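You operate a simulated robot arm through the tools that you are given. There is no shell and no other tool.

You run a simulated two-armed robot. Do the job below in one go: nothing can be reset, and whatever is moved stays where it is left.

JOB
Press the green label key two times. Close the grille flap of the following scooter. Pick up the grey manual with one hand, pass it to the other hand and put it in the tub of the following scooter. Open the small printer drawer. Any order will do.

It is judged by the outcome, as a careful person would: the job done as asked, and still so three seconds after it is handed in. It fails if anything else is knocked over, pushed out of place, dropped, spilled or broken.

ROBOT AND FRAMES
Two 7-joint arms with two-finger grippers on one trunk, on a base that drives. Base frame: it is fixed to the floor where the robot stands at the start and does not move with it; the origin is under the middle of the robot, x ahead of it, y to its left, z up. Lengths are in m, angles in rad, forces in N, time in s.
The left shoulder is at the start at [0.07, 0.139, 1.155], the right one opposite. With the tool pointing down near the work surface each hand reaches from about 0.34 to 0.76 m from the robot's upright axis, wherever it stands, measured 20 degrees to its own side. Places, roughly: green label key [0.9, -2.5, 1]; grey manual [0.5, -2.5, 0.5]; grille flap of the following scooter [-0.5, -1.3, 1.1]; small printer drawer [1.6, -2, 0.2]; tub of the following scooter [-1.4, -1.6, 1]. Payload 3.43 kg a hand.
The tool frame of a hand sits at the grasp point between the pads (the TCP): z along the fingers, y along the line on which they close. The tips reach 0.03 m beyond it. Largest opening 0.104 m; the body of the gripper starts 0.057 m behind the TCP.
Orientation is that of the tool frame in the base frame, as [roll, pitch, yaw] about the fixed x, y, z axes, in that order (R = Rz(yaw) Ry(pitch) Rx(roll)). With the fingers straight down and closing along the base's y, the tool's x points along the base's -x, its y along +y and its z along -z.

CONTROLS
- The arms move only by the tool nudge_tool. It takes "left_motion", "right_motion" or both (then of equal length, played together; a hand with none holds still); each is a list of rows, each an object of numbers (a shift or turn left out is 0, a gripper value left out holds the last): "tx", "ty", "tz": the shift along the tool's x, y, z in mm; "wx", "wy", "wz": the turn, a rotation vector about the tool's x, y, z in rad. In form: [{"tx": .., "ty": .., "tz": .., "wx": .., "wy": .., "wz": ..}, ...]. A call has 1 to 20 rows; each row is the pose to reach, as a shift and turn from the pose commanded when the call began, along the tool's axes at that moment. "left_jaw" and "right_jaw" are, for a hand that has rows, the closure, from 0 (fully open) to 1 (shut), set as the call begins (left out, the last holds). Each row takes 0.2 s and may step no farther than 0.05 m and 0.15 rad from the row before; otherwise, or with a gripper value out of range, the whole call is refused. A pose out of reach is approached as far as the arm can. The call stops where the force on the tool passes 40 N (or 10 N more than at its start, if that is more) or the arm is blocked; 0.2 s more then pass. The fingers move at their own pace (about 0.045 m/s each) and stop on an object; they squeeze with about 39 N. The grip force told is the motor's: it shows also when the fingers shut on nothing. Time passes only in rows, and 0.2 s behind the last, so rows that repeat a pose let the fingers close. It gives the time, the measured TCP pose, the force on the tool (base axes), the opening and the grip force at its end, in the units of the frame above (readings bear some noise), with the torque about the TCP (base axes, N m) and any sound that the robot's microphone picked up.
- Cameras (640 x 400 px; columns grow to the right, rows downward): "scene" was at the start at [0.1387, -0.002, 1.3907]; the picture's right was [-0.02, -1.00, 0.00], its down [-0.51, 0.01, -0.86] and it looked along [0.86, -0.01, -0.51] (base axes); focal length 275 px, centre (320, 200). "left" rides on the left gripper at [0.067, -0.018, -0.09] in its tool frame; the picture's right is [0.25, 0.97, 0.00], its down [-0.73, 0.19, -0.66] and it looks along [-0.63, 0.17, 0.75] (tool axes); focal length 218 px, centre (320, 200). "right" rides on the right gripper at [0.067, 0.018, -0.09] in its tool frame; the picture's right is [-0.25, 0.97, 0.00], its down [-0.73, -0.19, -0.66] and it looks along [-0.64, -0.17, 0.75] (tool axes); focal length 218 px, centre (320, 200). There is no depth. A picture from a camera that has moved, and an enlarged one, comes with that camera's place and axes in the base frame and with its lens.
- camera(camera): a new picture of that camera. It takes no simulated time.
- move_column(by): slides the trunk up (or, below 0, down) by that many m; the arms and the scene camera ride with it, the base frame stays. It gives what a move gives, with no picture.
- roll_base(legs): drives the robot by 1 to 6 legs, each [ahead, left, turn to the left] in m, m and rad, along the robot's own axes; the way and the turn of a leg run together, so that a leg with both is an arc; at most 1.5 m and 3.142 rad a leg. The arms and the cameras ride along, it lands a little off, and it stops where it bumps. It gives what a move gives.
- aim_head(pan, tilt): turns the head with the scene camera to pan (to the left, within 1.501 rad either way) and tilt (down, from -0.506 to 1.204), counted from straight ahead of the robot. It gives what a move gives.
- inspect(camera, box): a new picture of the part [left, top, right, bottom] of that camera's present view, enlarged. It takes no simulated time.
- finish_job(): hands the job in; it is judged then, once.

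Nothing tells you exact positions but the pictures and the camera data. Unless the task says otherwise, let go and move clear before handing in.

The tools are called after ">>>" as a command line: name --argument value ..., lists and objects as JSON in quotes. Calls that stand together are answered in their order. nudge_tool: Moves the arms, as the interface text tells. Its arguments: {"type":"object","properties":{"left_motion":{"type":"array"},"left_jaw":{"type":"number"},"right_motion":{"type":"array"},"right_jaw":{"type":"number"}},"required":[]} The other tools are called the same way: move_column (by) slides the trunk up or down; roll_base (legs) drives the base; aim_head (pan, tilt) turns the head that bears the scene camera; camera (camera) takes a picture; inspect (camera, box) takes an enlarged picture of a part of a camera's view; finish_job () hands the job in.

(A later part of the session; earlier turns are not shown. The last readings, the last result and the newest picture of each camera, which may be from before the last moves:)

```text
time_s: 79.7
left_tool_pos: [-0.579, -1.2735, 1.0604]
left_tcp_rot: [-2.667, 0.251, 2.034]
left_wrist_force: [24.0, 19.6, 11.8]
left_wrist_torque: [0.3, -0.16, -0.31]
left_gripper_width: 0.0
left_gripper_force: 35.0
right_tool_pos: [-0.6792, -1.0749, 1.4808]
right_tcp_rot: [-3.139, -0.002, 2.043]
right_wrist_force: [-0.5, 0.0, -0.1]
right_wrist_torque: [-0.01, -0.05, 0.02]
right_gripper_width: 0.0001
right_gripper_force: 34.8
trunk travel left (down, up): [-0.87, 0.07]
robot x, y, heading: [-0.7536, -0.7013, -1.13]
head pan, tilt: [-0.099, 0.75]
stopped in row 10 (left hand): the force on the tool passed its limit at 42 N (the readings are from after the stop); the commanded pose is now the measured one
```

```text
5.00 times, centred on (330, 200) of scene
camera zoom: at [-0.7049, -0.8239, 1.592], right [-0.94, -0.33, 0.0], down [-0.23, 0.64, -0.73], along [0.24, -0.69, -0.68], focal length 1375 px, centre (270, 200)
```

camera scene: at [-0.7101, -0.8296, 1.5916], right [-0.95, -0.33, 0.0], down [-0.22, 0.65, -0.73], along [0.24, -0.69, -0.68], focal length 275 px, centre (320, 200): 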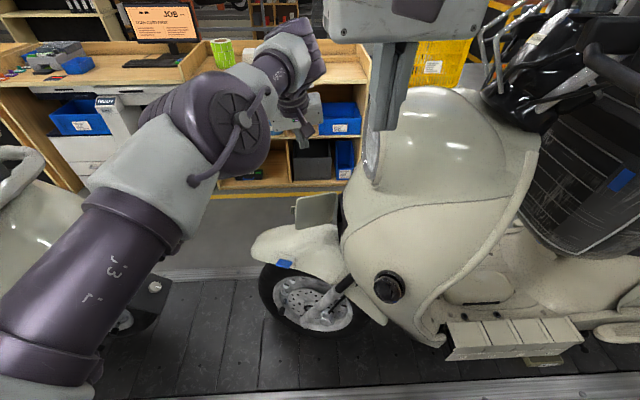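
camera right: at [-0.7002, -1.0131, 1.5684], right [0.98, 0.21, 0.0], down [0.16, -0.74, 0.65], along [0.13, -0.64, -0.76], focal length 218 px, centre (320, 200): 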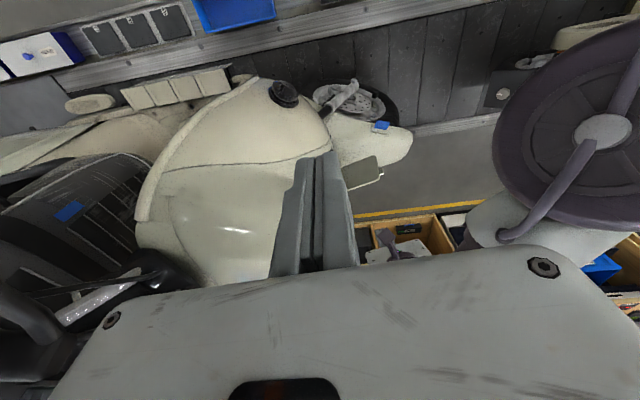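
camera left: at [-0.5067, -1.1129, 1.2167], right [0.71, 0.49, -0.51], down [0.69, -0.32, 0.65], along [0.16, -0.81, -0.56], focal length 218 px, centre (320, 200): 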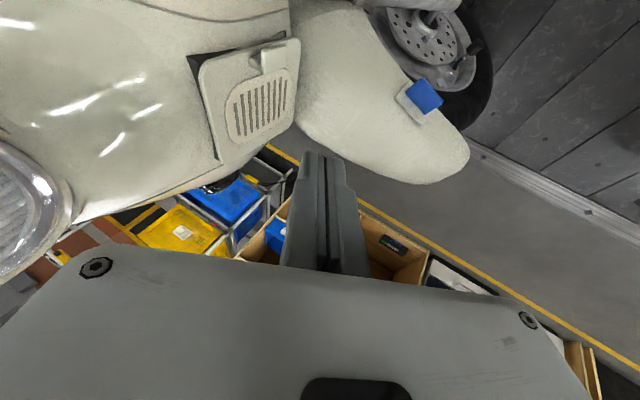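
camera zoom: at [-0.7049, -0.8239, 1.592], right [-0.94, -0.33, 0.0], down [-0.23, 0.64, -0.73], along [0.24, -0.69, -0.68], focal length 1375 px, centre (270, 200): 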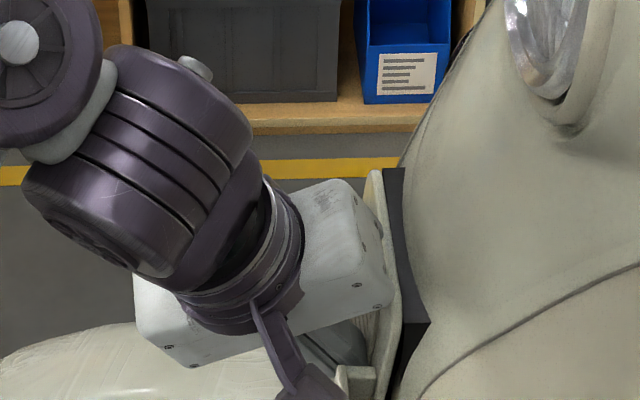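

The finger bears on the flap face and the frame shows no gap behind it, with two hard pushes stopping at the same plane, so I take the flap as closed. I'll withdraw the left hand and check with a clear view.

>>> nudge_tool --left_motion '[{"tx": -3, "ty": 16, "tz": -27}, {"tx": -6, "ty": 31, "tz": -55}, {"tx": -9.5, "ty": 47, "tz": -82}, {"tx": -15, "ty": 41, "tz": -117}, {"tx": -21, "ty": 36, "tz": -151}, {"tx": -27, "ty": 30, "tz": -186}, {"tx": -12, "ty": 28, "tz": -225, "wx": -0.06, "wy": 0.03}, {"tx": 3, "ty": 25, "tz": -265, "wx": -0.12, "wy": 0.06}, {"tx": 18, "ty": 22, "tz": -305, "wx": -0.18, "wy": 0.09}, {"tx": 34, "ty": 19, "tz": -344, "wx": -0.25, "wy": 0.12}, {"tx": 49, "ty": 16, "tz": -384, "wx": -0.31, "wy": 0.15}, {"tx": 64, "ty": 13, "tz": -423, "wx": -0.37, "wy": 0.18}, {"tx": 79, "ty": 10, "tz": -463, "wx": -0.44, "wy": 0.21}, {"tx": 94, "ty": 8, "tz": -502, "wx": -0.5, "wy": 0.25}]'

>>> inspect --camera "scene" --box '[240, 100, 420, 260]'

>>> camera --camera "left"

```text
time_s: 82.7
left_tool_pos: [-0.4633, -0.9914, 1.4674]
left_tcp_rot: [3.111, 0.009, 1.974]
left_wrist_force: [0.1, 0.2, 0.5]
left_wrist_torque: [-0.01, -0.01, -0.01]
left_gripper_width: 0.0
left_gripper_force: 34.4
right_tool_pos: [-0.6831, -1.076, 1.4802]
right_tcp_rot: [-3.141, -0.003, 2.042]
right_wrist_force: [-0.5, 0.9, 0.1]
right_wrist_torque: [0.0, -0.04, 0.01]
right_gripper_width: 0.0002
right_gripper_force: 34.7
trunk travel left (down, up): [-0.87, 0.07]
robot x, y, heading: [-0.7556, -0.7071, -1.135]
head pan, tilt: [-0.099, 0.75]
```

```text
2.50 times, centred on (330, 180) of scene
camera zoom: at [-0.7104, -0.8258, 1.5918], right [-0.94, -0.33, 0.0], down [-0.22, 0.64, -0.73], along [0.24, -0.69, -0.68], focal length 687 px, centre (295, 250)
```

zoom: 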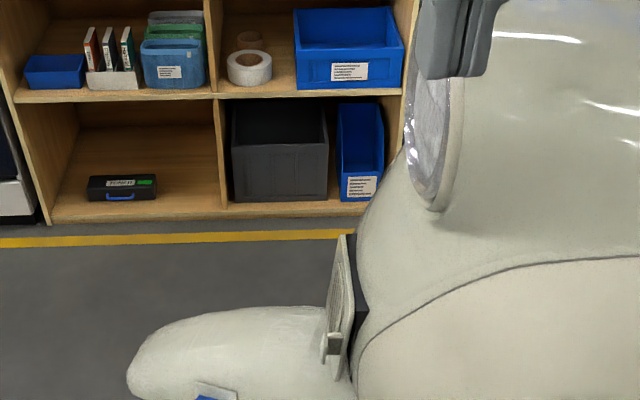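

```text
taken
camera left: at [-0.5089, -0.9358, 1.5551], right [0.79, 0.61, 0.03], down [0.44, -0.6, 0.67], along [0.43, -0.52, -0.74], focal length 218 px, centre (320, 200)
```

left: 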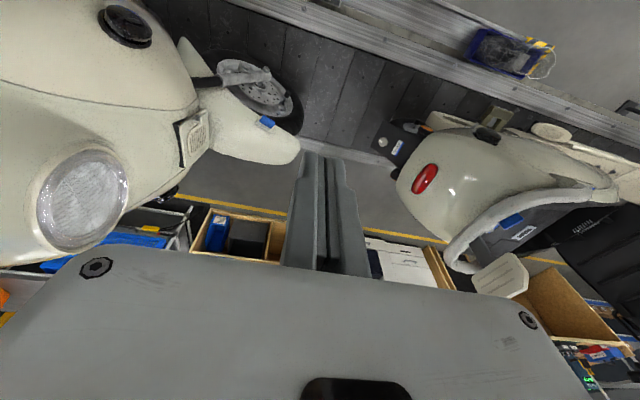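

The flap looks properly shut and both hands are clear. Next I'll back away from the line, turn toward the rear, and drive along the lane to look at the rear end of the line.

>>> roll_base --legs '[[-0.36, 0, 0], [0, 0, -1.585], [1.2, 0, 0]]'

>>> aim_head --pan 0.2 --tilt 0.35

>>> camera --camera "scene"

```text
time_s: 94.6
left_tool_pos: [-2.275, -1.2182, 1.4654]
left_tcp_rot: [3.114, 0.009, 0.44]
left_wrist_force: [0.3, -0.4, 0.1]
left_wrist_torque: [-0.02, -0.01, 0.01]
left_gripper_width: 0.0002
left_gripper_force: 35.0
right_tool_pos: [-2.366, -1.0001, 1.4797]
right_tcp_rot: [-3.139, -0.004, 0.506]
right_wrist_force: [-0.2, 0.6, -0.5]
right_wrist_torque: [0.0, 0.0, 0.02]
right_gripper_width: 0.0
right_gripper_force: 34.8
trunk travel left (down, up): [-0.87, 0.07]
robot x, y, heading: [-1.9944, -0.9113, -2.672]
head pan, tilt: [-0.099, 0.75]
```

```text
time_s: 95.4
left_tool_pos: [-2.2761, -1.2207, 1.4651]
left_tcp_rot: [3.113, 0.008, 0.44]
left_wrist_force: [0.1, 0.1, 1.0]
left_wrist_torque: [0.02, 0.02, 0.01]
left_gripper_width: 0.0
left_gripper_force: 34.3
right_tool_pos: [-2.367, -1.0011, 1.4793]
right_tcp_rot: [-3.139, -0.005, 0.506]
right_wrist_force: [0.1, 0.2, 0.5]
right_wrist_torque: [0.01, 0.02, 0.03]
right_gripper_width: 0.0
right_gripper_force: 34.5
trunk travel left (down, up): [-0.87, 0.07]
robot x, y, heading: [-1.9987, -0.9172, -2.667]
head pan, tilt: [0.201, 0.351]
```

```text
taken
camera scene: at [-2.1159, -0.996, 1.6271], right [-0.62, 0.78, 0.0], down [0.27, 0.22, -0.94], along [-0.73, -0.59, -0.34], focal length 275 px, centre (320, 200)
```

scene: 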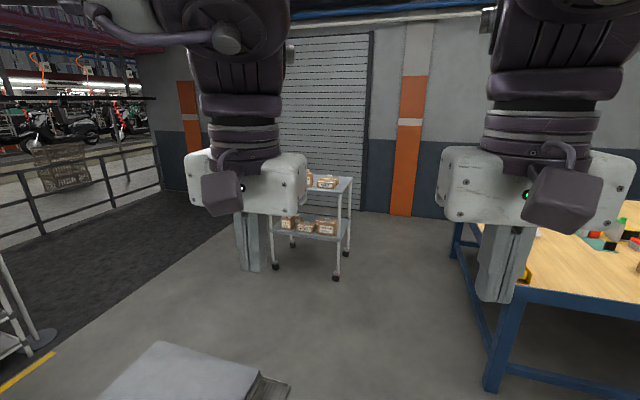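

The line ends around a metre before the trolley, leaving a passage of over a metre. I'll drive past the end and turn to face the far side.

>>> roll_base --legs '[[1.4, 0, 0], [0.3, 0, 0], [0, 0, 1.52]]'

>>> aim_head --pan 0.5 --tilt 0.45

>>> camera --camera "scene"

```text
time_s: 107.8
left_tool_pos: [-3.1978, -1.9677, 1.4662]
left_tcp_rot: [3.113, 0.007, 1.996]
left_wrist_force: [-0.8, 0.2, 0.5]
left_wrist_torque: [-0.03, -0.03, -0.03]
left_gripper_width: 0.0
left_gripper_force: 34.9
right_tool_pos: [-3.4176, -2.0564, 1.4797]
right_tcp_rot: [3.14, -0.005, 2.061]
right_wrist_force: [0.7, 0.2, 0.3]
right_wrist_torque: [0.04, -0.01, -0.01]
right_gripper_width: 0.0
right_gripper_force: 34.7
trunk travel left (down, up): [-0.87, 0.07]
robot x, y, heading: [-3.4985, -1.6837, -1.11]
head pan, tilt: [0.201, 0.351]
```

```text
time_s: 108.6
left_tool_pos: [-3.196, -1.9677, 1.4668]
left_tcp_rot: [3.113, 0.007, 1.993]
left_wrist_force: [-0.4, 0.0, 0.0]
left_wrist_torque: [-0.02, 0.01, -0.02]
left_gripper_width: 0.0
left_gripper_force: 34.7
right_tool_pos: [-3.4142, -2.0573, 1.4785]
right_tcp_rot: [-3.139, -0.004, 2.063]
right_wrist_force: [0.1, -1.2, -0.6]
right_wrist_torque: [0.02, 0.04, 0.0]
right_gripper_width: 0.0
right_gripper_force: 35.0
trunk travel left (down, up): [-0.87, 0.07]
robot x, y, heading: [-3.4993, -1.6855, -1.114]
head pan, tilt: [0.499, 0.45]
```

```text
taken
camera scene: at [-3.4018, -1.7827, 1.618], right [-0.58, -0.82, 0.0], down [-0.36, 0.25, -0.9], along [0.74, -0.52, -0.44], focal length 275 px, centre (320, 200)
```

scene: 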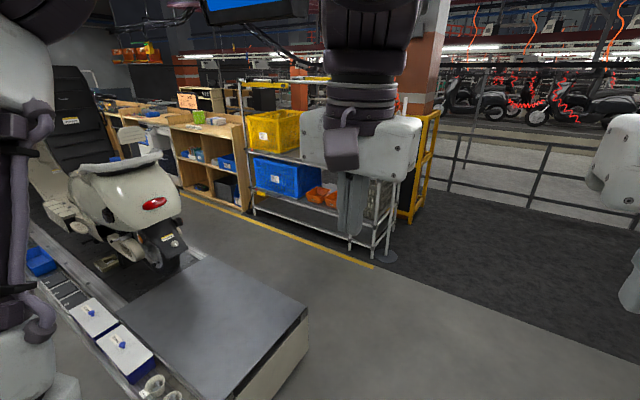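

The far aisle is open and about 0.9 m wide. I'll drive across behind the line and turn to face up the aisle.

>>> roll_base --legs '[[1.4, 0, 0], [0.36, 0, 0], [0, 0, 1.534]]'

>>> aim_head --pan 0.0 --tilt 0.4

>>> camera --camera "scene"

```text
time_s: 121.0
left_tool_pos: [-2.4806, -2.9861, 1.4654]
left_tcp_rot: [3.114, 0.006, -2.819]
left_wrist_force: [-0.5, 0.7, -0.1]
left_wrist_torque: [-0.02, -0.01, -0.03]
left_gripper_width: 0.0
left_gripper_force: 34.9
right_tool_pos: [-2.4143, -3.2126, 1.4789]
right_tcp_rot: [-3.141, -0.005, -2.752]
right_wrist_force: [-0.5, 0.5, 0.0]
right_wrist_torque: [0.02, 0.0, -0.01]
right_gripper_width: 0.0002
right_gripper_force: 34.8
trunk travel left (down, up): [-0.87, 0.07]
robot x, y, heading: [-2.7931, -3.2547, 0.358]
head pan, tilt: [0.499, 0.45]
```

```text
time_s: 122.0
left_tool_pos: [-2.4801, -2.9843, 1.4654]
left_tcp_rot: [3.112, 0.006, -2.818]
left_wrist_force: [-0.3, 0.1, -0.2]
left_wrist_torque: [0.01, 0.0, -0.02]
left_gripper_width: 0.0001
left_gripper_force: 34.7
right_tool_pos: [-2.4134, -3.2138, 1.4788]
right_tcp_rot: [-3.139, -0.005, -2.752]
right_wrist_force: [0.9, -0.7, 0.1]
right_wrist_torque: [0.01, -0.02, -0.04]
right_gripper_width: 0.0
right_gripper_force: 34.7
trunk travel left (down, up): [-0.87, 0.07]
robot x, y, heading: [-2.7936, -3.2544, 0.355]
head pan, tilt: [0.0, 0.4]
```

```text
taken
camera scene: at [-2.6616, -3.2056, 1.6226], right [0.35, -0.94, 0.0], down [-0.36, -0.14, -0.92], along [0.86, 0.32, -0.39], focal length 275 px, centre (320, 200)
```

scene: 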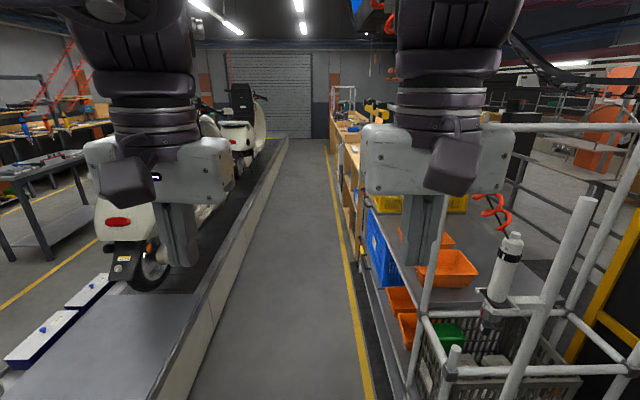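

The aisle runs between the line and the racks, and the tub looks reachable from this side too, so I won't need to go back round. I'll centre in the aisle and drive up toward the bench.

>>> roll_base --legs '[[0, 0.15, 0.02], [1.4, 0, 0], [0.9, 0, 0]]'

>>> camera --camera "scene"

>>> aim_head --pan 0.9 --tilt 0.5

>>> camera --camera "scene"

>>> aim_head --pan -0.7 --tilt 0.5

>>> camera --camera "scene"

```text
time_s: 134.2
left_tool_pos: [-0.3949, -2.0211, 1.466]
left_tcp_rot: [3.113, 0.009, -2.812]
left_wrist_force: [-0.2, -0.4, -0.1]
left_wrist_torque: [0.0, -0.01, 0.05]
left_gripper_width: 0.0
left_gripper_force: 34.1
right_tool_pos: [-0.3273, -2.2468, 1.4797]
right_tcp_rot: [-3.14, -0.005, -2.747]
right_wrist_force: [-0.5, 0.3, -0.2]
right_wrist_torque: [0.03, 0.0, 0.02]
right_gripper_width: 0.0002
right_gripper_force: 34.7
trunk travel left (down, up): [-0.87, 0.07]
robot x, y, heading: [-0.7042, -2.2924, 0.369]
head pan, tilt: [0.0, 0.4]
```

```text
taken
camera scene: at [-0.5746, -2.2421, 1.6228], right [0.35, -0.94, 0.0], down [-0.36, -0.14, -0.92], along [0.86, 0.33, -0.39], focal length 275 px, centre (320, 200)
```

scene: 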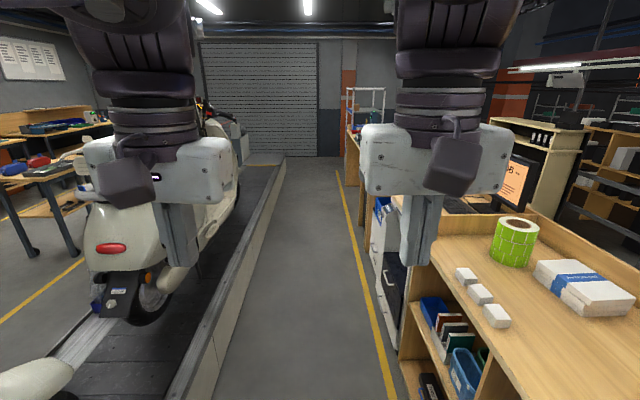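

```text
time_s: 135.4
left_tool_pos: [-0.3941, -2.0208, 1.4662]
left_tcp_rot: [3.113, 0.007, -2.813]
left_wrist_force: [-0.3, 0.6, -0.2]
left_wrist_torque: [0.02, 0.01, -0.02]
left_gripper_width: 0.0
left_gripper_force: 34.3
right_tool_pos: [-0.3269, -2.2474, 1.4796]
right_tcp_rot: [-3.141, -0.003, -2.748]
right_wrist_force: [-0.2, 0.2, 0.5]
right_wrist_torque: [-0.03, 0.0, 0.0]
right_gripper_width: 0.0002
right_gripper_force: 34.6
trunk travel left (down, up): [-0.87, 0.07]
robot x, y, heading: [-0.7079, -2.2913, 0.363]
head pan, tilt: [0.901, 0.499]
```

```text
taken
camera scene: at [-0.6323, -2.1878, 1.6136], right [0.95, -0.3, 0.0], down [-0.15, -0.46, -0.88], along [0.27, 0.84, -0.48], focal length 275 px, centre (320, 200)
```

scene: 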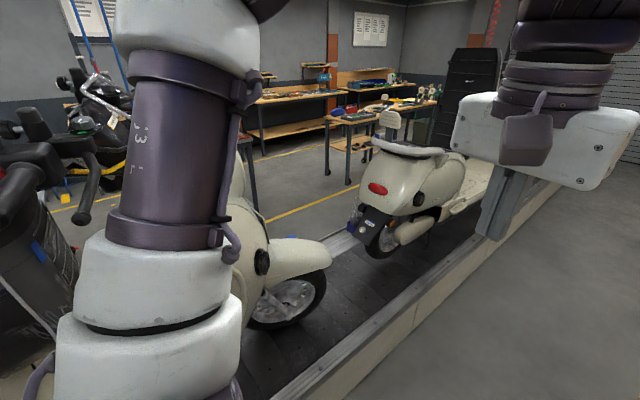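

```text
time_s: 137.1
left_tool_pos: [-0.394, -2.0195, 1.4665]
left_tcp_rot: [3.113, 0.005, -2.813]
left_wrist_force: [0.6, -0.7, 0.4]
left_wrist_torque: [0.04, 0.01, -0.03]
left_gripper_width: 0.0
left_gripper_force: 34.8
right_tool_pos: [-0.3262, -2.247, 1.4793]
right_tcp_rot: [-3.142, -0.004, -2.746]
right_wrist_force: [-0.3, -0.3, -0.3]
right_wrist_torque: [0.02, 0.02, -0.01]
right_gripper_width: 0.0004
right_gripper_force: 34.8
trunk travel left (down, up): [-0.87, 0.07]
robot x, y, heading: [-0.7033, -2.2944, 0.363]
head pan, tilt: [-0.7, 0.499]
```

```text
taken
camera scene: at [-0.5737, -2.3044, 1.6135], right [-0.33, -0.94, 0.0], down [-0.45, 0.16, -0.88], along [0.83, -0.29, -0.48], focal length 275 px, centre (320, 200)
```

scene: 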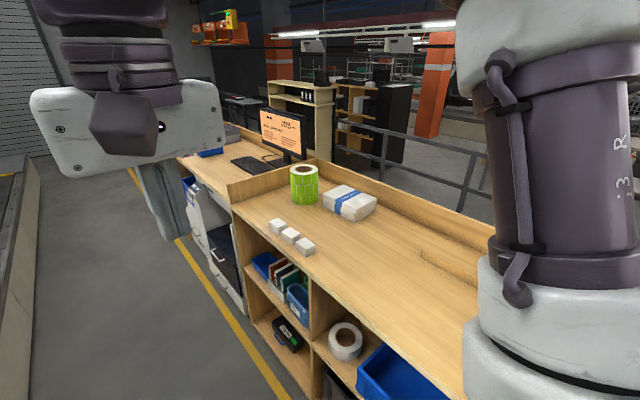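

I see the shelf with upright booklets, a monitor desk beyond it, and the printer cabinet with drawers under the desk. I'll drive forward and turn to face the bench for a closer look.

>>> roll_base --legs '[[0.9, 0.03, 0], [0, 0, -1.55]]'

>>> aim_head --pan 0.0 --tilt 0.6

>>> camera --camera "scene"

>>> aim_head --pan 0.6 --tilt 0.6

>>> camera --camera "scene"

```text
time_s: 145.7
left_tool_pos: [0.4339, -2.2556, 1.4661]
left_tcp_rot: [3.114, 0.009, 1.914]
left_wrist_force: [0.6, 0.5, 0.3]
left_wrist_torque: [-0.01, -0.03, 0.01]
left_gripper_width: 0.0003
left_gripper_force: 34.7
right_tool_pos: [0.2091, -2.3253, 1.4793]
right_tcp_rot: [-3.139, -0.005, 1.978]
right_wrist_force: [0.2, 0.2, 0.0]
right_wrist_torque: [0.05, -0.03, 0.02]
right_gripper_width: 0.0
right_gripper_force: 34.8
trunk travel left (down, up): [-0.87, 0.07]
robot x, y, heading: [0.1575, -1.9457, -1.192]
head pan, tilt: [-0.7, 0.499]
```

```text
time_s: 146.8
left_tool_pos: [0.4334, -2.2548, 1.4656]
left_tcp_rot: [3.114, 0.006, 1.912]
left_wrist_force: [0.4, -0.3, 0.1]
left_wrist_torque: [-0.01, -0.02, 0.0]
left_gripper_width: 0.0
left_gripper_force: 34.4
right_tool_pos: [0.2079, -2.3258, 1.4804]
right_tcp_rot: [3.141, -0.005, 1.977]
right_wrist_force: [0.3, 0.4, -0.3]
right_wrist_torque: [-0.01, 0.01, 0.01]
right_gripper_width: 0.0002
right_gripper_force: 34.6
trunk travel left (down, up): [-0.87, 0.07]
robot x, y, heading: [0.1563, -1.9468, -1.199]
head pan, tilt: [0.0, 0.6]
```

```text
taken
camera scene: at [0.2068, -2.0772, 1.6044], right [-0.93, -0.37, 0.0], down [-0.21, 0.53, -0.83], along [0.3, -0.77, -0.56], focal length 275 px, centre (320, 200)
```

scene: 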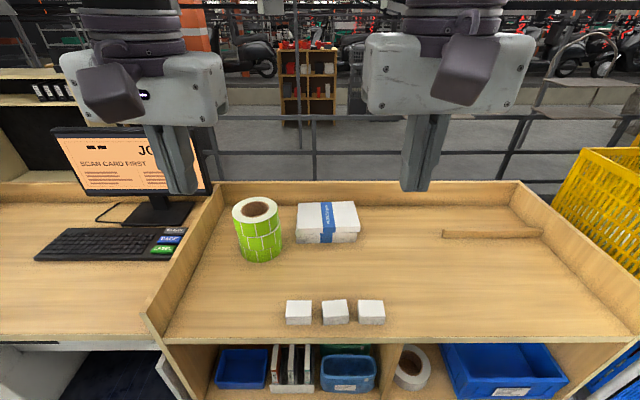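

```text
time_s: 147.8
left_tool_pos: [0.4331, -2.2564, 1.4655]
left_tcp_rot: [3.114, 0.007, 1.912]
left_wrist_force: [0.8, 0.2, 0.4]
left_wrist_torque: [0.01, -0.02, 0.01]
left_gripper_width: 0.0001
left_gripper_force: 34.8
right_tool_pos: [0.2082, -2.3256, 1.479]
right_tcp_rot: [3.142, -0.006, 1.975]
right_wrist_force: [-0.4, -0.8, -0.2]
right_wrist_torque: [0.01, 0.01, -0.01]
right_gripper_width: 0.0
right_gripper_force: 34.9
trunk travel left (down, up): [-0.87, 0.07]
robot x, y, heading: [0.157, -1.9439, -1.196]
head pan, tilt: [0.6, 0.6]
```

```text
taken
camera scene: at [0.2477, -2.0445, 1.6044], right [-0.56, -0.83, 0.0], down [-0.47, 0.32, -0.82], along [0.68, -0.46, -0.57], focal length 275 px, centre (320, 200)
```

scene: 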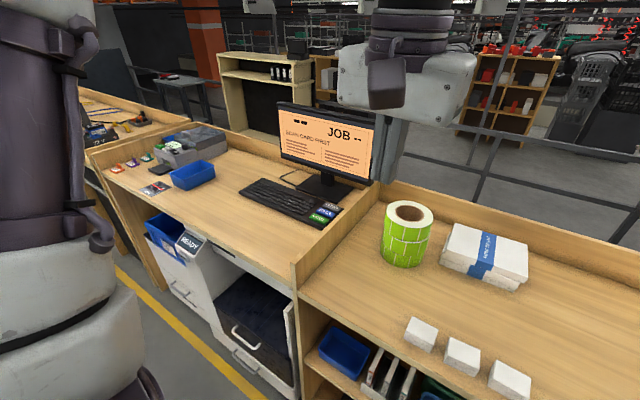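

The keyboard has coloured keys at its right end, including a green one. I'll zoom in on the keyboard, the screen and the booklets.

>>> inspect --camera "scene" --box '[220, 90, 400, 240]'

>>> inspect --camera "scene" --box '[130, 190, 330, 400]'

>>> aim_head --pan 0.1 --tilt 0.9

>>> camera --camera "scene"

>>> inspect --camera "scene" --box '[200, 230, 400, 380]'

```text
2.67 times, centred on (310, 165) of scene
camera zoom: at [0.2477, -2.0445, 1.6044], right [-0.56, -0.83, 0.0], down [-0.47, 0.32, -0.82], along [0.68, -0.46, -0.57], focal length 733 px, centre (347, 293)
```

zoom: 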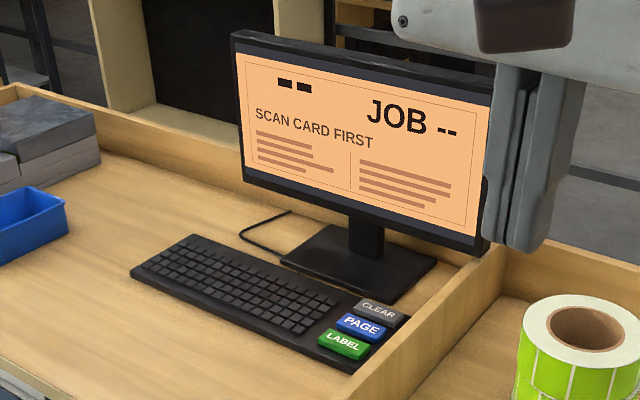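

```text
1.90 times, centred on (230, 295) of scene
camera zoom: at [0.2477, -2.0445, 1.6044], right [-0.56, -0.83, 0.0], down [-0.47, 0.32, -0.82], along [0.68, -0.46, -0.57], focal length 524 px, centre (491, 19)
```

zoom: 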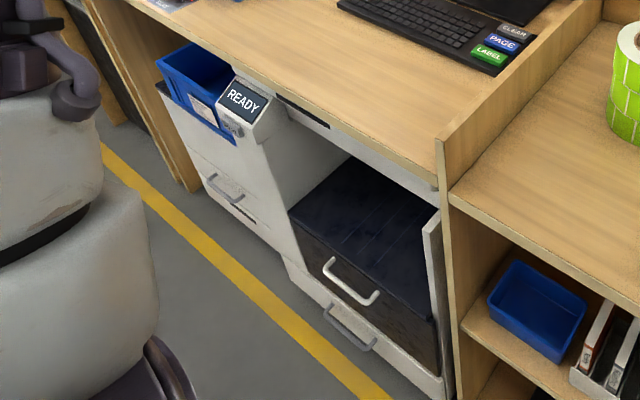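

```text
time_s: 148.7
left_tool_pos: [0.4333, -2.2543, 1.4657]
left_tcp_rot: [3.113, 0.007, 1.912]
left_wrist_force: [-0.3, -1.1, 0.7]
left_wrist_torque: [0.0, -0.01, 0.03]
left_gripper_width: 0.0
left_gripper_force: 35.0
right_tool_pos: [0.2079, -2.3259, 1.4789]
right_tcp_rot: [3.141, -0.005, 1.977]
right_wrist_force: [0.7, 0.4, 1.3]
right_wrist_torque: [-0.01, 0.02, 0.02]
right_gripper_width: 0.0003
right_gripper_force: 34.6
trunk travel left (down, up): [-0.87, 0.07]
robot x, y, heading: [0.1604, -1.9479, -1.198]
head pan, tilt: [0.099, 0.901]
```

```text
taken
camera scene: at [0.2092, -2.062, 1.5797], right [-0.89, -0.46, 0.0], down [-0.36, 0.7, -0.62], along [0.28, -0.55, -0.78], focal length 275 px, centre (320, 200)
```

scene: 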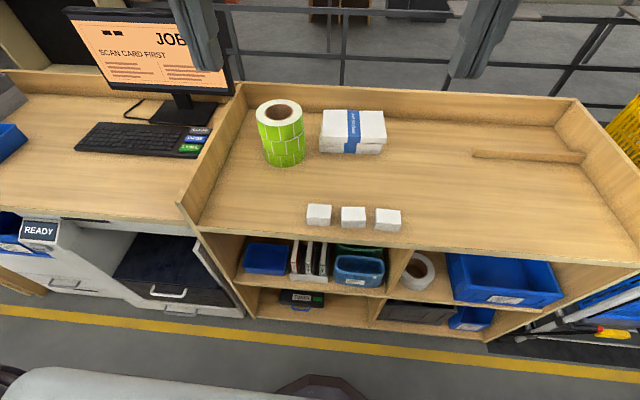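

```text
2.67 times, centred on (300, 305) of scene
camera zoom: at [0.2092, -2.062, 1.5797], right [-0.89, -0.46, 0.0], down [-0.36, 0.7, -0.62], along [0.28, -0.55, -0.78], focal length 733 px, centre (373, -80)
```

zoom: 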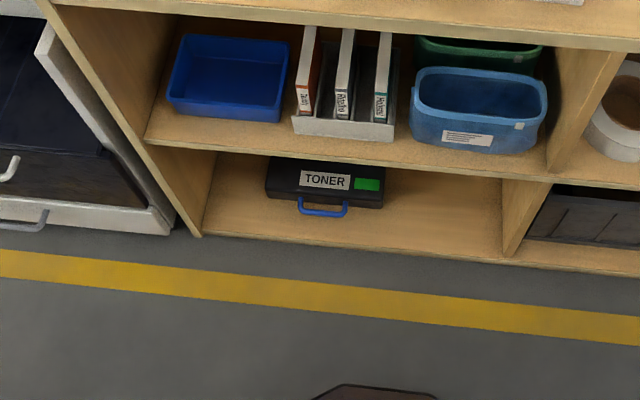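

The green LABEL key is at the right end of the keyboard, near (0.93, -2.5, 0.95). The small printer drawer is the left one under the desk, near (1.55, -1.94), and the booklets stand in a white rack on the shelf. I'll move in front of the keyboard.

>>> roll_base --legs '[[0, 0.3, 0], [0.15, 0, 0]]'

>>> aim_head --pan 0.3 --tilt 0.8

>>> camera --camera "scene"

>>> camera --camera "left"

>>> camera --camera "right"

```text
time_s: 151.7
left_tool_pos: [0.774, -2.2793, 1.4669]
left_tcp_rot: [3.114, 0.011, 1.908]
left_wrist_force: [0.0, -0.7, 0.0]
left_wrist_torque: [-0.04, -0.04, 0.01]
left_gripper_width: 0.0
left_gripper_force: 35.0
right_tool_pos: [0.5467, -2.3486, 1.4802]
right_tcp_rot: [-3.139, 0.001, 1.971]
right_wrist_force: [-0.2, 0.3, 0.3]
right_wrist_torque: [-0.01, 0.0, 0.0]
right_gripper_width: 0.0002
right_gripper_force: 35.0
trunk travel left (down, up): [-0.87, 0.07]
robot x, y, heading: [0.4997, -1.9763, -1.205]
head pan, tilt: [0.099, 0.901]
```

```text
time_s: 152.5
left_tool_pos: [0.7738, -2.2829, 1.4668]
left_tcp_rot: [3.115, 0.01, 1.908]
left_wrist_force: [-0.3, -0.8, -0.1]
left_wrist_torque: [-0.02, 0.02, -0.02]
left_gripper_width: 0.0
left_gripper_force: 34.9
right_tool_pos: [0.5474, -2.3504, 1.4795]
right_tcp_rot: [-3.14, -0.004, 1.973]
right_wrist_force: [-1.0, 0.3, 0.0]
right_wrist_torque: [0.01, -0.02, 0.0]
right_gripper_width: 0.0001
right_gripper_force: 35.2
trunk travel left (down, up): [-0.87, 0.07]
robot x, y, heading: [0.498, -1.9729, -1.202]
head pan, tilt: [0.3, 0.799]
```

```text
taken
camera scene: at [0.566, -2.0839, 1.5876], right [-0.78, -0.62, 0.0], down [-0.45, 0.56, -0.7], along [0.43, -0.55, -0.72], focal length 275 px, centre (320, 200)
```

scene: 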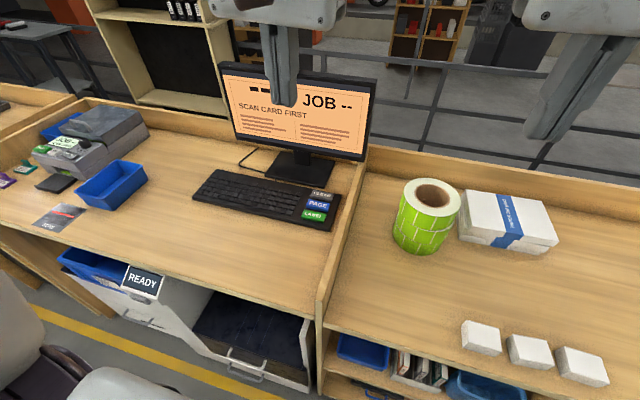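

```text
taken
camera left: at [0.7315, -2.2239, 1.5542], right [0.83, 0.56, 0.02], down [0.4, -0.63, 0.67], along [0.39, -0.54, -0.74], focal length 218 px, centre (320, 200)
```

left: 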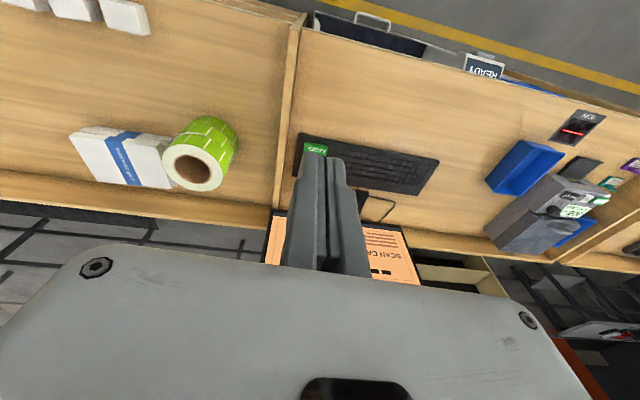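

```text
taken
camera right: at [0.537, -2.2839, 1.5689], right [0.99, 0.15, 0.0], down [0.11, -0.75, 0.66], along [0.09, -0.65, -0.76], focal length 218 px, centre (320, 200)
```

right: 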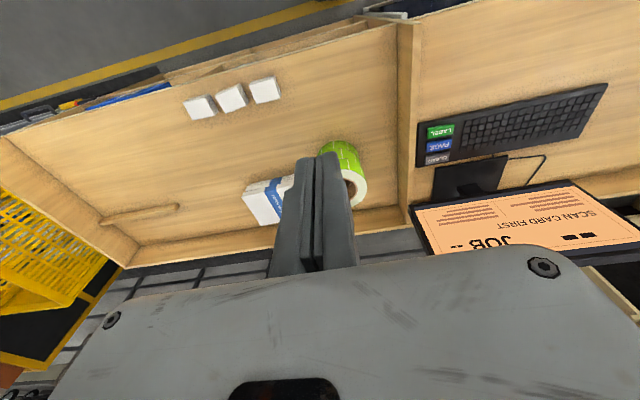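

I place the green key at about (0.914, -2.494, 0.96), with the desk divider just to its right. I'll bring the closed left fingers above it, tilted slightly away from the divider.

>>> nudge_tool --left_motion '[{"tx": -25, "ty": 7, "tz": 38, "wx": 0.03}, {"tx": -49, "ty": 13, "tz": 75, "wx": 0.06}, {"tx": -74, "ty": 20, "tz": 113, "wx": 0.09}, {"tx": -98, "ty": 27, "tz": 151, "wx": 0.12}, {"tx": -123, "ty": 33, "tz": 188, "wx": 0.15}, {"tx": -147, "ty": 40, "tz": 226, "wx": 0.15}, {"tx": -172, "ty": 47, "tz": 264, "wx": 0.15}, {"tx": -196, "ty": 54, "tz": 302, "wx": 0.15}, {"tx": -221, "ty": 60, "tz": 339, "wx": 0.15}, {"tx": -245, "ty": 67, "tz": 377, "wx": 0.15}, {"tx": -245, "ty": 67, "tz": 377, "wx": 0.15}]'

>>> camera --camera "left"

>>> inspect --camera "scene" --box '[220, 100, 400, 280]'

>>> inspect --camera "right" --box '[360, 60, 540, 240]'

```text
time_s: 154.9
left_tool_pos: [0.9273, -2.4935, 1.0963]
left_tcp_rot: [-3.02, 0.009, 1.905]
left_wrist_force: [0.0, -0.5, 0.1]
left_wrist_torque: [-0.02, -0.02, -0.01]
left_gripper_width: 0.0002
left_gripper_force: 34.7
right_tool_pos: [0.5482, -2.3531, 1.4794]
right_tcp_rot: [3.14, -0.004, 1.97]
right_wrist_force: [0.7, 0.2, -0.3]
right_wrist_torque: [0.01, 0.01, 0.01]
right_gripper_width: 0.0
right_gripper_force: 35.3
trunk travel left (down, up): [-0.87, 0.07]
robot x, y, heading: [0.4972, -1.9753, -1.204]
head pan, tilt: [0.3, 0.799]
```

```text
taken
camera left: at [0.8986, -2.4305, 1.1862], right [0.82, 0.55, -0.12], down [0.49, -0.6, 0.63], along [0.28, -0.58, -0.76], focal length 218 px, centre (320, 200)
```

left: 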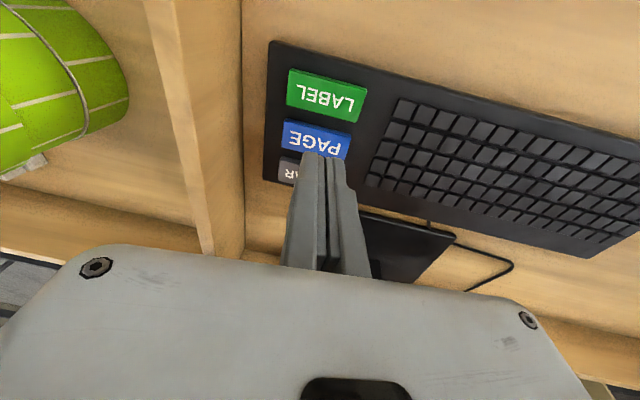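

```text
2.22 times, centred on (310, 190) of scene
camera zoom: at [0.5658, -2.0847, 1.5876], right [-0.78, -0.62, 0.0], down [-0.45, 0.56, -0.7], along [0.43, -0.55, -0.72], focal length 611 px, centre (342, 222)
```

zoom: 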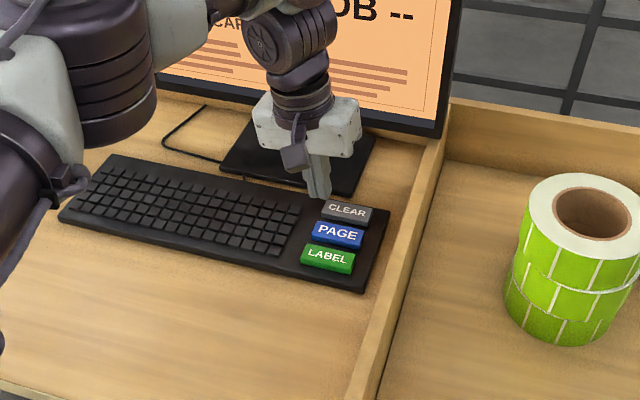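

```text
2.22 times, centred on (450, 150) of right
camera zoom: at [0.5366, -2.2848, 1.5687], right [0.99, 0.15, 0.0], down [0.11, -0.75, 0.65], along [0.09, -0.65, -0.76], focal length 485 px, centre (31, 311)
```

zoom: 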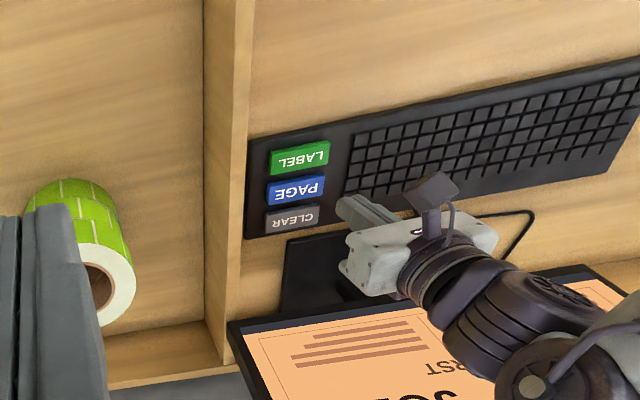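

I'm a little off the green key, so I'll correct toward (0.9135, -2.490) and come down to just above it.

>>> nudge_tool --left_motion '[{"tx": 8, "ty": -6, "tz": 20}, {"tx": 9, "ty": -2, "tz": 55}, {"tx": 9, "ty": 3, "tz": 93}, {"tx": 9, "ty": 3, "tz": 93}]'

>>> camera --camera "left"

>>> inspect --camera "scene" --box '[270, 160, 370, 260]'

>>> inspect --camera "right" --box '[400, 80, 500, 180]'

```text
time_s: 155.9
left_tool_pos: [0.919, -2.4893, 0.9995]
left_tcp_rot: [-3.022, 0.01, 1.906]
left_wrist_force: [0.2, -0.2, 0.5]
left_wrist_torque: [-0.02, 0.0, 0.0]
left_gripper_width: 0.0001
left_gripper_force: 34.6
right_tool_pos: [0.5479, -2.3526, 1.4807]
right_tcp_rot: [3.141, -0.004, 1.972]
right_wrist_force: [-0.1, 0.5, 0.5]
right_wrist_torque: [-0.02, 0.01, -0.01]
right_gripper_width: 0.0
right_gripper_force: 34.7
trunk travel left (down, up): [-0.87, 0.07]
robot x, y, heading: [0.4959, -1.9742, -1.203]
head pan, tilt: [0.3, 0.799]
```

```text
taken
camera left: at [0.8887, -2.4266, 1.0901], right [0.82, 0.55, -0.12], down [0.49, -0.6, 0.63], along [0.28, -0.58, -0.76], focal length 218 px, centre (320, 200)
```

left: 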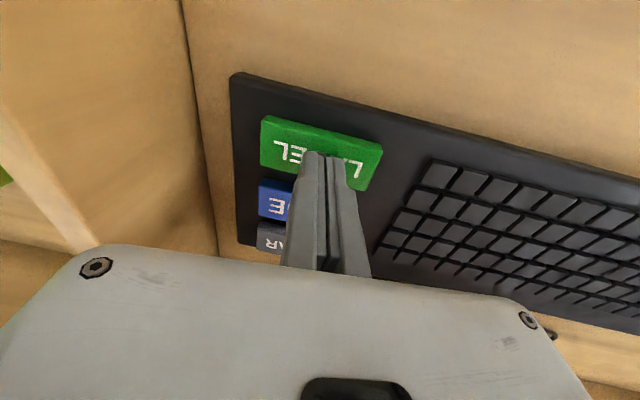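

```text
4.00 times, centred on (320, 210) of scene
camera zoom: at [0.5658, -2.0849, 1.5876], right [-0.78, -0.62, 0.0], down [-0.45, 0.56, -0.7], along [0.43, -0.55, -0.72], focal length 1100 px, centre (320, 160)
```

zoom: 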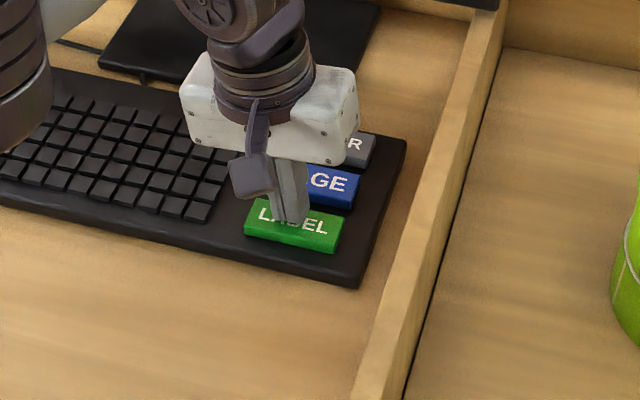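

```text
4.00 times, centred on (450, 130) of right
camera zoom: at [0.5367, -2.285, 1.5687], right [0.99, 0.15, 0.0], down [0.11, -0.75, 0.65], along [0.09, -0.65, -0.76], focal length 873 px, centre (-200, 480)
```

zoom: 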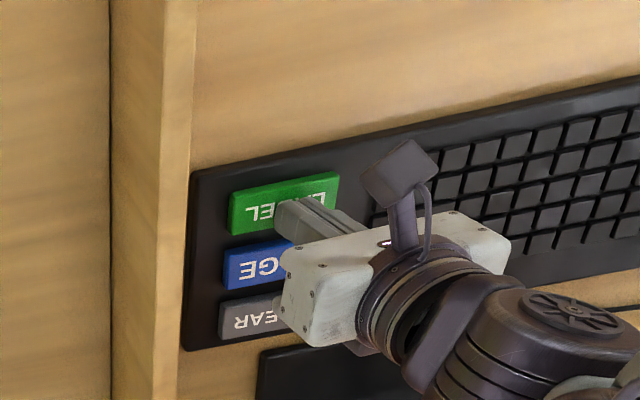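

The tip is right over the green key. I'll come down in small steps and watch the force and any sound.

>>> nudge_tool --left_motion '[{"ty": 0.5, "tz": 4}, {"ty": 1, "tz": 8}, {"ty": 1.5, "tz": 12}]'

```text
time_s: 156.7
left_tool_pos: [0.9173, -2.4885, 0.9914]
left_tcp_rot: [-3.02, 0.013, 1.908]
left_wrist_force: [4.6, -4.1, 21.4]
left_wrist_torque: [0.04, -0.19, -0.05]
left_gripper_width: 0.0
left_gripper_force: 34.4
right_tool_pos: [0.5457, -2.3503, 1.48]
right_tcp_rot: [-3.141, -0.002, 1.974]
right_wrist_force: [0.0, 0.2, -0.1]
right_wrist_torque: [0.01, 0.0, 0.02]
right_gripper_width: 0.0001
right_gripper_force: 35.0
trunk travel left (down, up): [-0.87, 0.07]
robot x, y, heading: [0.4948, -1.9742, -1.2]
head pan, tilt: [0.3, 0.799]
heard: click
```

I heard one click. I'll lift clear, confirm the key has come back up, and press a second time.

>>> nudge_tool --left_motion '[{"tz": -8}, {"tz": -16}, {"tz": -22}, {"tz": -22}, {"tz": -22}]'

>>> inspect --camera "scene" --box '[270, 160, 370, 260]'

>>> camera --camera "scene"

```text
time_s: 157.9
left_tool_pos: [0.9204, -2.4852, 1.0096]
left_tcp_rot: [-3.02, 0.007, 1.907]
left_wrist_force: [0.6, -0.2, 0.2]
left_wrist_torque: [-0.02, 0.04, 0.03]
left_gripper_width: 0.0
left_gripper_force: 34.6
right_tool_pos: [0.547, -2.3514, 1.4799]
right_tcp_rot: [-3.141, -0.004, 1.975]
right_wrist_force: [-0.7, -0.4, -0.1]
right_wrist_torque: [0.03, -0.03, 0.01]
right_gripper_width: 0.0003
right_gripper_force: 34.7
trunk travel left (down, up): [-0.87, 0.07]
robot x, y, heading: [0.4996, -1.9752, -1.206]
head pan, tilt: [0.3, 0.799]
```

```text
4.00 times, centred on (320, 210) of scene
camera zoom: at [0.5661, -2.085, 1.5875], right [-0.78, -0.62, 0.0], down [-0.45, 0.56, -0.7], along [0.43, -0.55, -0.72], focal length 1100 px, centre (320, 160)
```

zoom: 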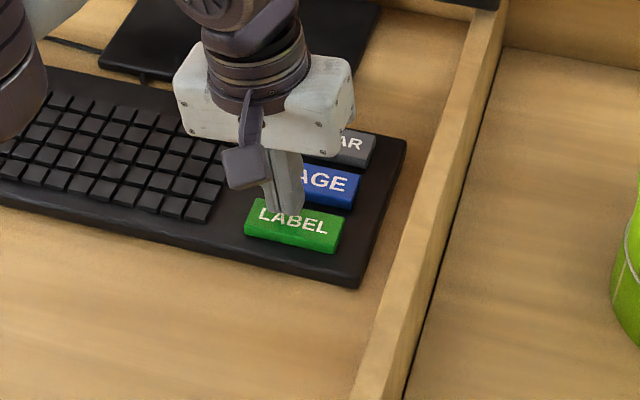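

```text
taken
camera scene: at [0.5661, -2.085, 1.5875], right [-0.78, -0.62, 0.0], down [-0.45, 0.56, -0.7], along [0.43, -0.55, -0.72], focal length 275 px, centre (320, 200)
```

scene: 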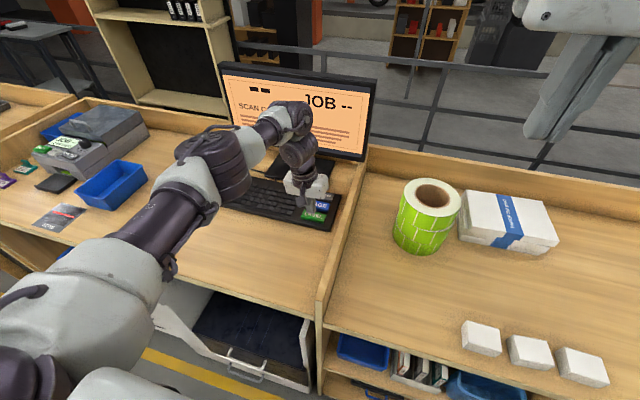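

The key is back up. Now the second press.

>>> nudge_tool --left_motion '[{"tx": -3, "ty": -2, "tz": 5}, {"tx": -3, "ty": -2, "tz": 10}, {"tx": -3, "ty": -2, "tz": 14}, {"tx": -3, "ty": -2, "tz": 18}, {"tx": -3, "ty": -2, "tz": 22}]'

```text
time_s: 159.1
left_tool_pos: [0.9194, -2.4903, 0.9903]
left_tcp_rot: [-3.018, 0.017, 1.908]
left_wrist_force: [6.9, -4.4, 27.8]
left_wrist_torque: [0.07, -0.25, -0.04]
left_gripper_width: 0.0002
left_gripper_force: 34.4
right_tool_pos: [0.5467, -2.3497, 1.4808]
right_tcp_rot: [-3.14, -0.003, 1.975]
right_wrist_force: [0.8, -0.4, 0.8]
right_wrist_torque: [0.0, 0.02, 0.04]
right_gripper_width: 0.0001
right_gripper_force: 34.2
trunk travel left (down, up): [-0.87, 0.07]
robot x, y, heading: [0.5, -1.9714, -1.196]
head pan, tilt: [0.3, 0.799]
heard: click
```

A second click, so the green key has been pressed exactly twice. I'll lift straight up and withdraw the left hand.

>>> nudge_tool --left_motion '[{"ty": -4, "tz": -33}, {"ty": -8, "tz": -66}, {"tx": -1, "ty": -12, "tz": -99}, {"tx": 23, "ty": -23, "tz": -135}, {"tx": 47, "ty": -35, "tz": -172, "wx": -0.03}, {"tx": 71, "ty": -46, "tz": -208, "wx": -0.06}, {"tx": 95, "ty": -58, "tz": -245, "wx": -0.09}, {"tx": 119, "ty": -69, "tz": -281, "wx": -0.12}, {"tx": 143, "ty": -80, "tz": -318, "wx": -0.15}, {"tx": 167, "ty": -92, "tz": -354, "wx": -0.15}, {"tx": 191, "ty": -103, "tz": -391, "wx": -0.15}, {"tx": 215, "ty": -115, "tz": -427, "wx": -0.15}, {"tx": 239, "ty": -126, "tz": -464, "wx": -0.15}]'

>>> camera --camera "scene"

>>> inspect --camera "scene" --box '[120, 230, 340, 400]'

```text
time_s: 161.9
left_tool_pos: [0.7712, -2.285, 1.4664]
left_tcp_rot: [3.112, 0.01, 1.908]
left_wrist_force: [-1.1, -0.9, 0.6]
left_wrist_torque: [0.02, -0.01, 0.0]
left_gripper_width: 0.0
left_gripper_force: 34.2
right_tool_pos: [0.544, -2.35, 1.4806]
right_tcp_rot: [-3.141, -0.001, 1.973]
right_wrist_force: [-0.5, 0.4, -0.1]
right_wrist_torque: [0.0, -0.04, -0.02]
right_gripper_width: 0.0001
right_gripper_force: 34.8
trunk travel left (down, up): [-0.87, 0.07]
robot x, y, heading: [0.4995, -1.9772, -1.198]
head pan, tilt: [0.3, 0.799]
```

```text
taken
camera scene: at [0.5629, -2.0824, 1.5878], right [-0.78, -0.62, 0.0], down [-0.44, 0.56, -0.7], along [0.43, -0.55, -0.72], focal length 275 px, centre (320, 200)
```

scene: 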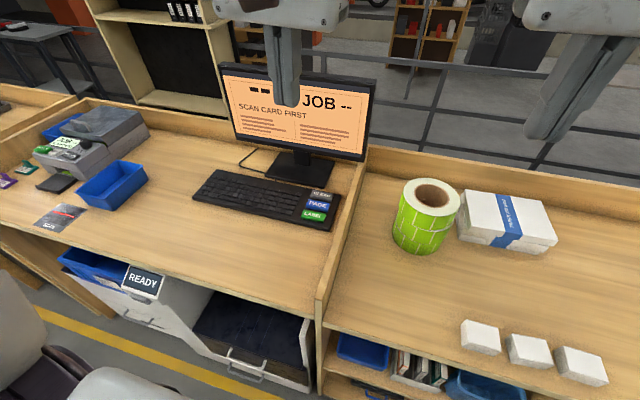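

```text
2.35 times, centred on (230, 315) of scene
camera zoom: at [0.5629, -2.0824, 1.5878], right [-0.78, -0.62, 0.0], down [-0.44, 0.56, -0.7], along [0.43, -0.55, -0.72], focal length 647 px, centre (532, -71)
```

zoom: 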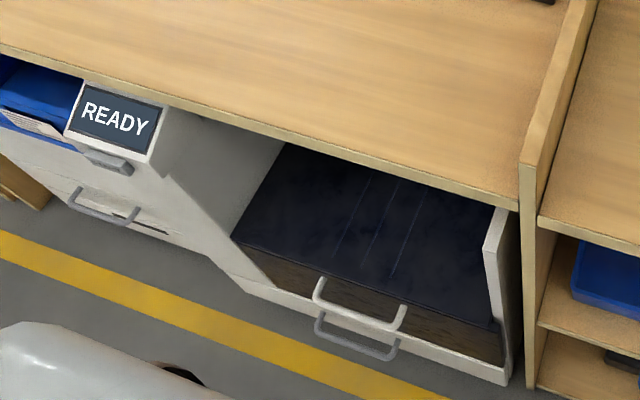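

Both presses done and nothing is disturbed. Next is the small printer drawer: I'll back up, slide left along the aisle, and lower the trunk for a frontal look.

>>> roll_base --legs '[[-0.25, 0, 0], [0, 0.75, 0]]'

>>> move_column --by -0.35

>>> aim_head --pan 0.15 --tilt 0.75

>>> camera --camera "scene"

>>> camera --camera "left"

```text
time_s: 167.5
left_tool_pos: [1.4016, -1.7806, 1.4648]
left_tcp_rot: [3.111, 0.008, 1.882]
left_wrist_force: [-0.4, 0.0, -0.5]
left_wrist_torque: [0.01, -0.01, 0.02]
left_gripper_width: 0.0
left_gripper_force: 34.6
right_tool_pos: [1.1732, -1.84, 1.4786]
right_tcp_rot: [-3.141, -0.004, 1.947]
right_wrist_force: [-0.5, 0.1, -0.4]
right_wrist_torque: [0.01, -0.02, 0.04]
right_gripper_width: 0.0
right_gripper_force: 34.6
trunk travel left (down, up): [-0.87, 0.07]
robot x, y, heading: [1.139, -1.4582, -1.221]
head pan, tilt: [0.3, 0.799]
```

```text
time_s: 170.9
left_tool_pos: [1.4016, -1.7793, 1.1139]
left_tcp_rot: [3.113, 0.009, 1.88]
left_wrist_force: [-0.3, 0.6, 0.1]
left_wrist_torque: [0.0, 0.01, 0.01]
left_gripper_width: 0.0002
left_gripper_force: 34.9
right_tool_pos: [1.1744, -1.839, 1.1297]
right_tcp_rot: [-3.141, -0.003, 1.946]
right_wrist_force: [0.7, -0.5, 0.3]
right_wrist_torque: [0.0, -0.01, -0.02]
right_gripper_width: 0.0002
right_gripper_force: 34.7
trunk travel left (down, up): [-0.52, 0.42]
robot x, y, heading: [1.1362, -1.46, -1.227]
head pan, tilt: [0.3, 0.799]
```

```text
time_s: 171.7
left_tool_pos: [1.4008, -1.7798, 1.1152]
left_tcp_rot: [3.112, 0.007, 1.882]
left_wrist_force: [-1.2, -0.5, 0.9]
left_wrist_torque: [-0.02, 0.02, 0.0]
left_gripper_width: 0.0002
left_gripper_force: 34.5
right_tool_pos: [1.1734, -1.8398, 1.1293]
right_tcp_rot: [-3.14, -0.003, 1.947]
right_wrist_force: [0.1, 0.0, -0.5]
right_wrist_torque: [-0.04, 0.03, 0.02]
right_gripper_width: 0.0
right_gripper_force: 34.7
trunk travel left (down, up): [-0.52, 0.42]
robot x, y, heading: [1.1365, -1.4595, -1.224]
head pan, tilt: [0.15, 0.75]
```

```text
taken
camera scene: at [1.1906, -1.5807, 1.2415], right [-0.88, -0.47, 0.0], down [-0.32, 0.6, -0.73], along [0.35, -0.64, -0.68], focal length 275 px, centre (320, 200)
```

scene: 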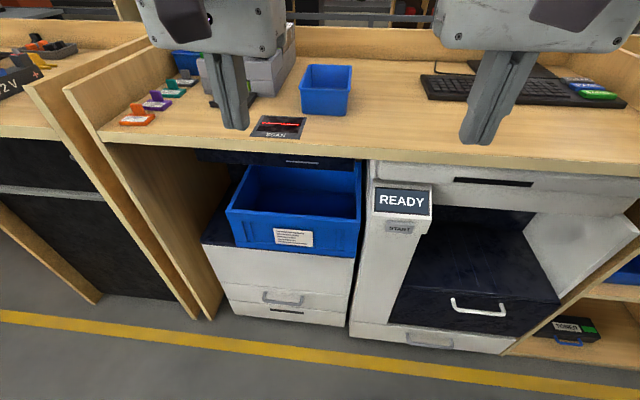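

```text
taken
camera left: at [1.3614, -1.7204, 1.2021], right [0.84, 0.54, 0.03], down [0.38, -0.64, 0.67], along [0.37, -0.55, -0.74], focal length 218 px, centre (320, 200)
```

left: 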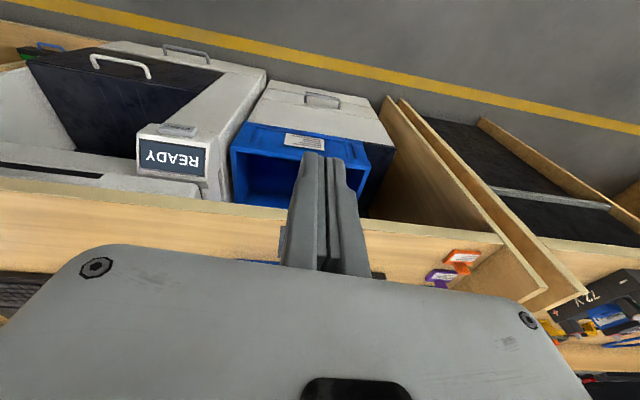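

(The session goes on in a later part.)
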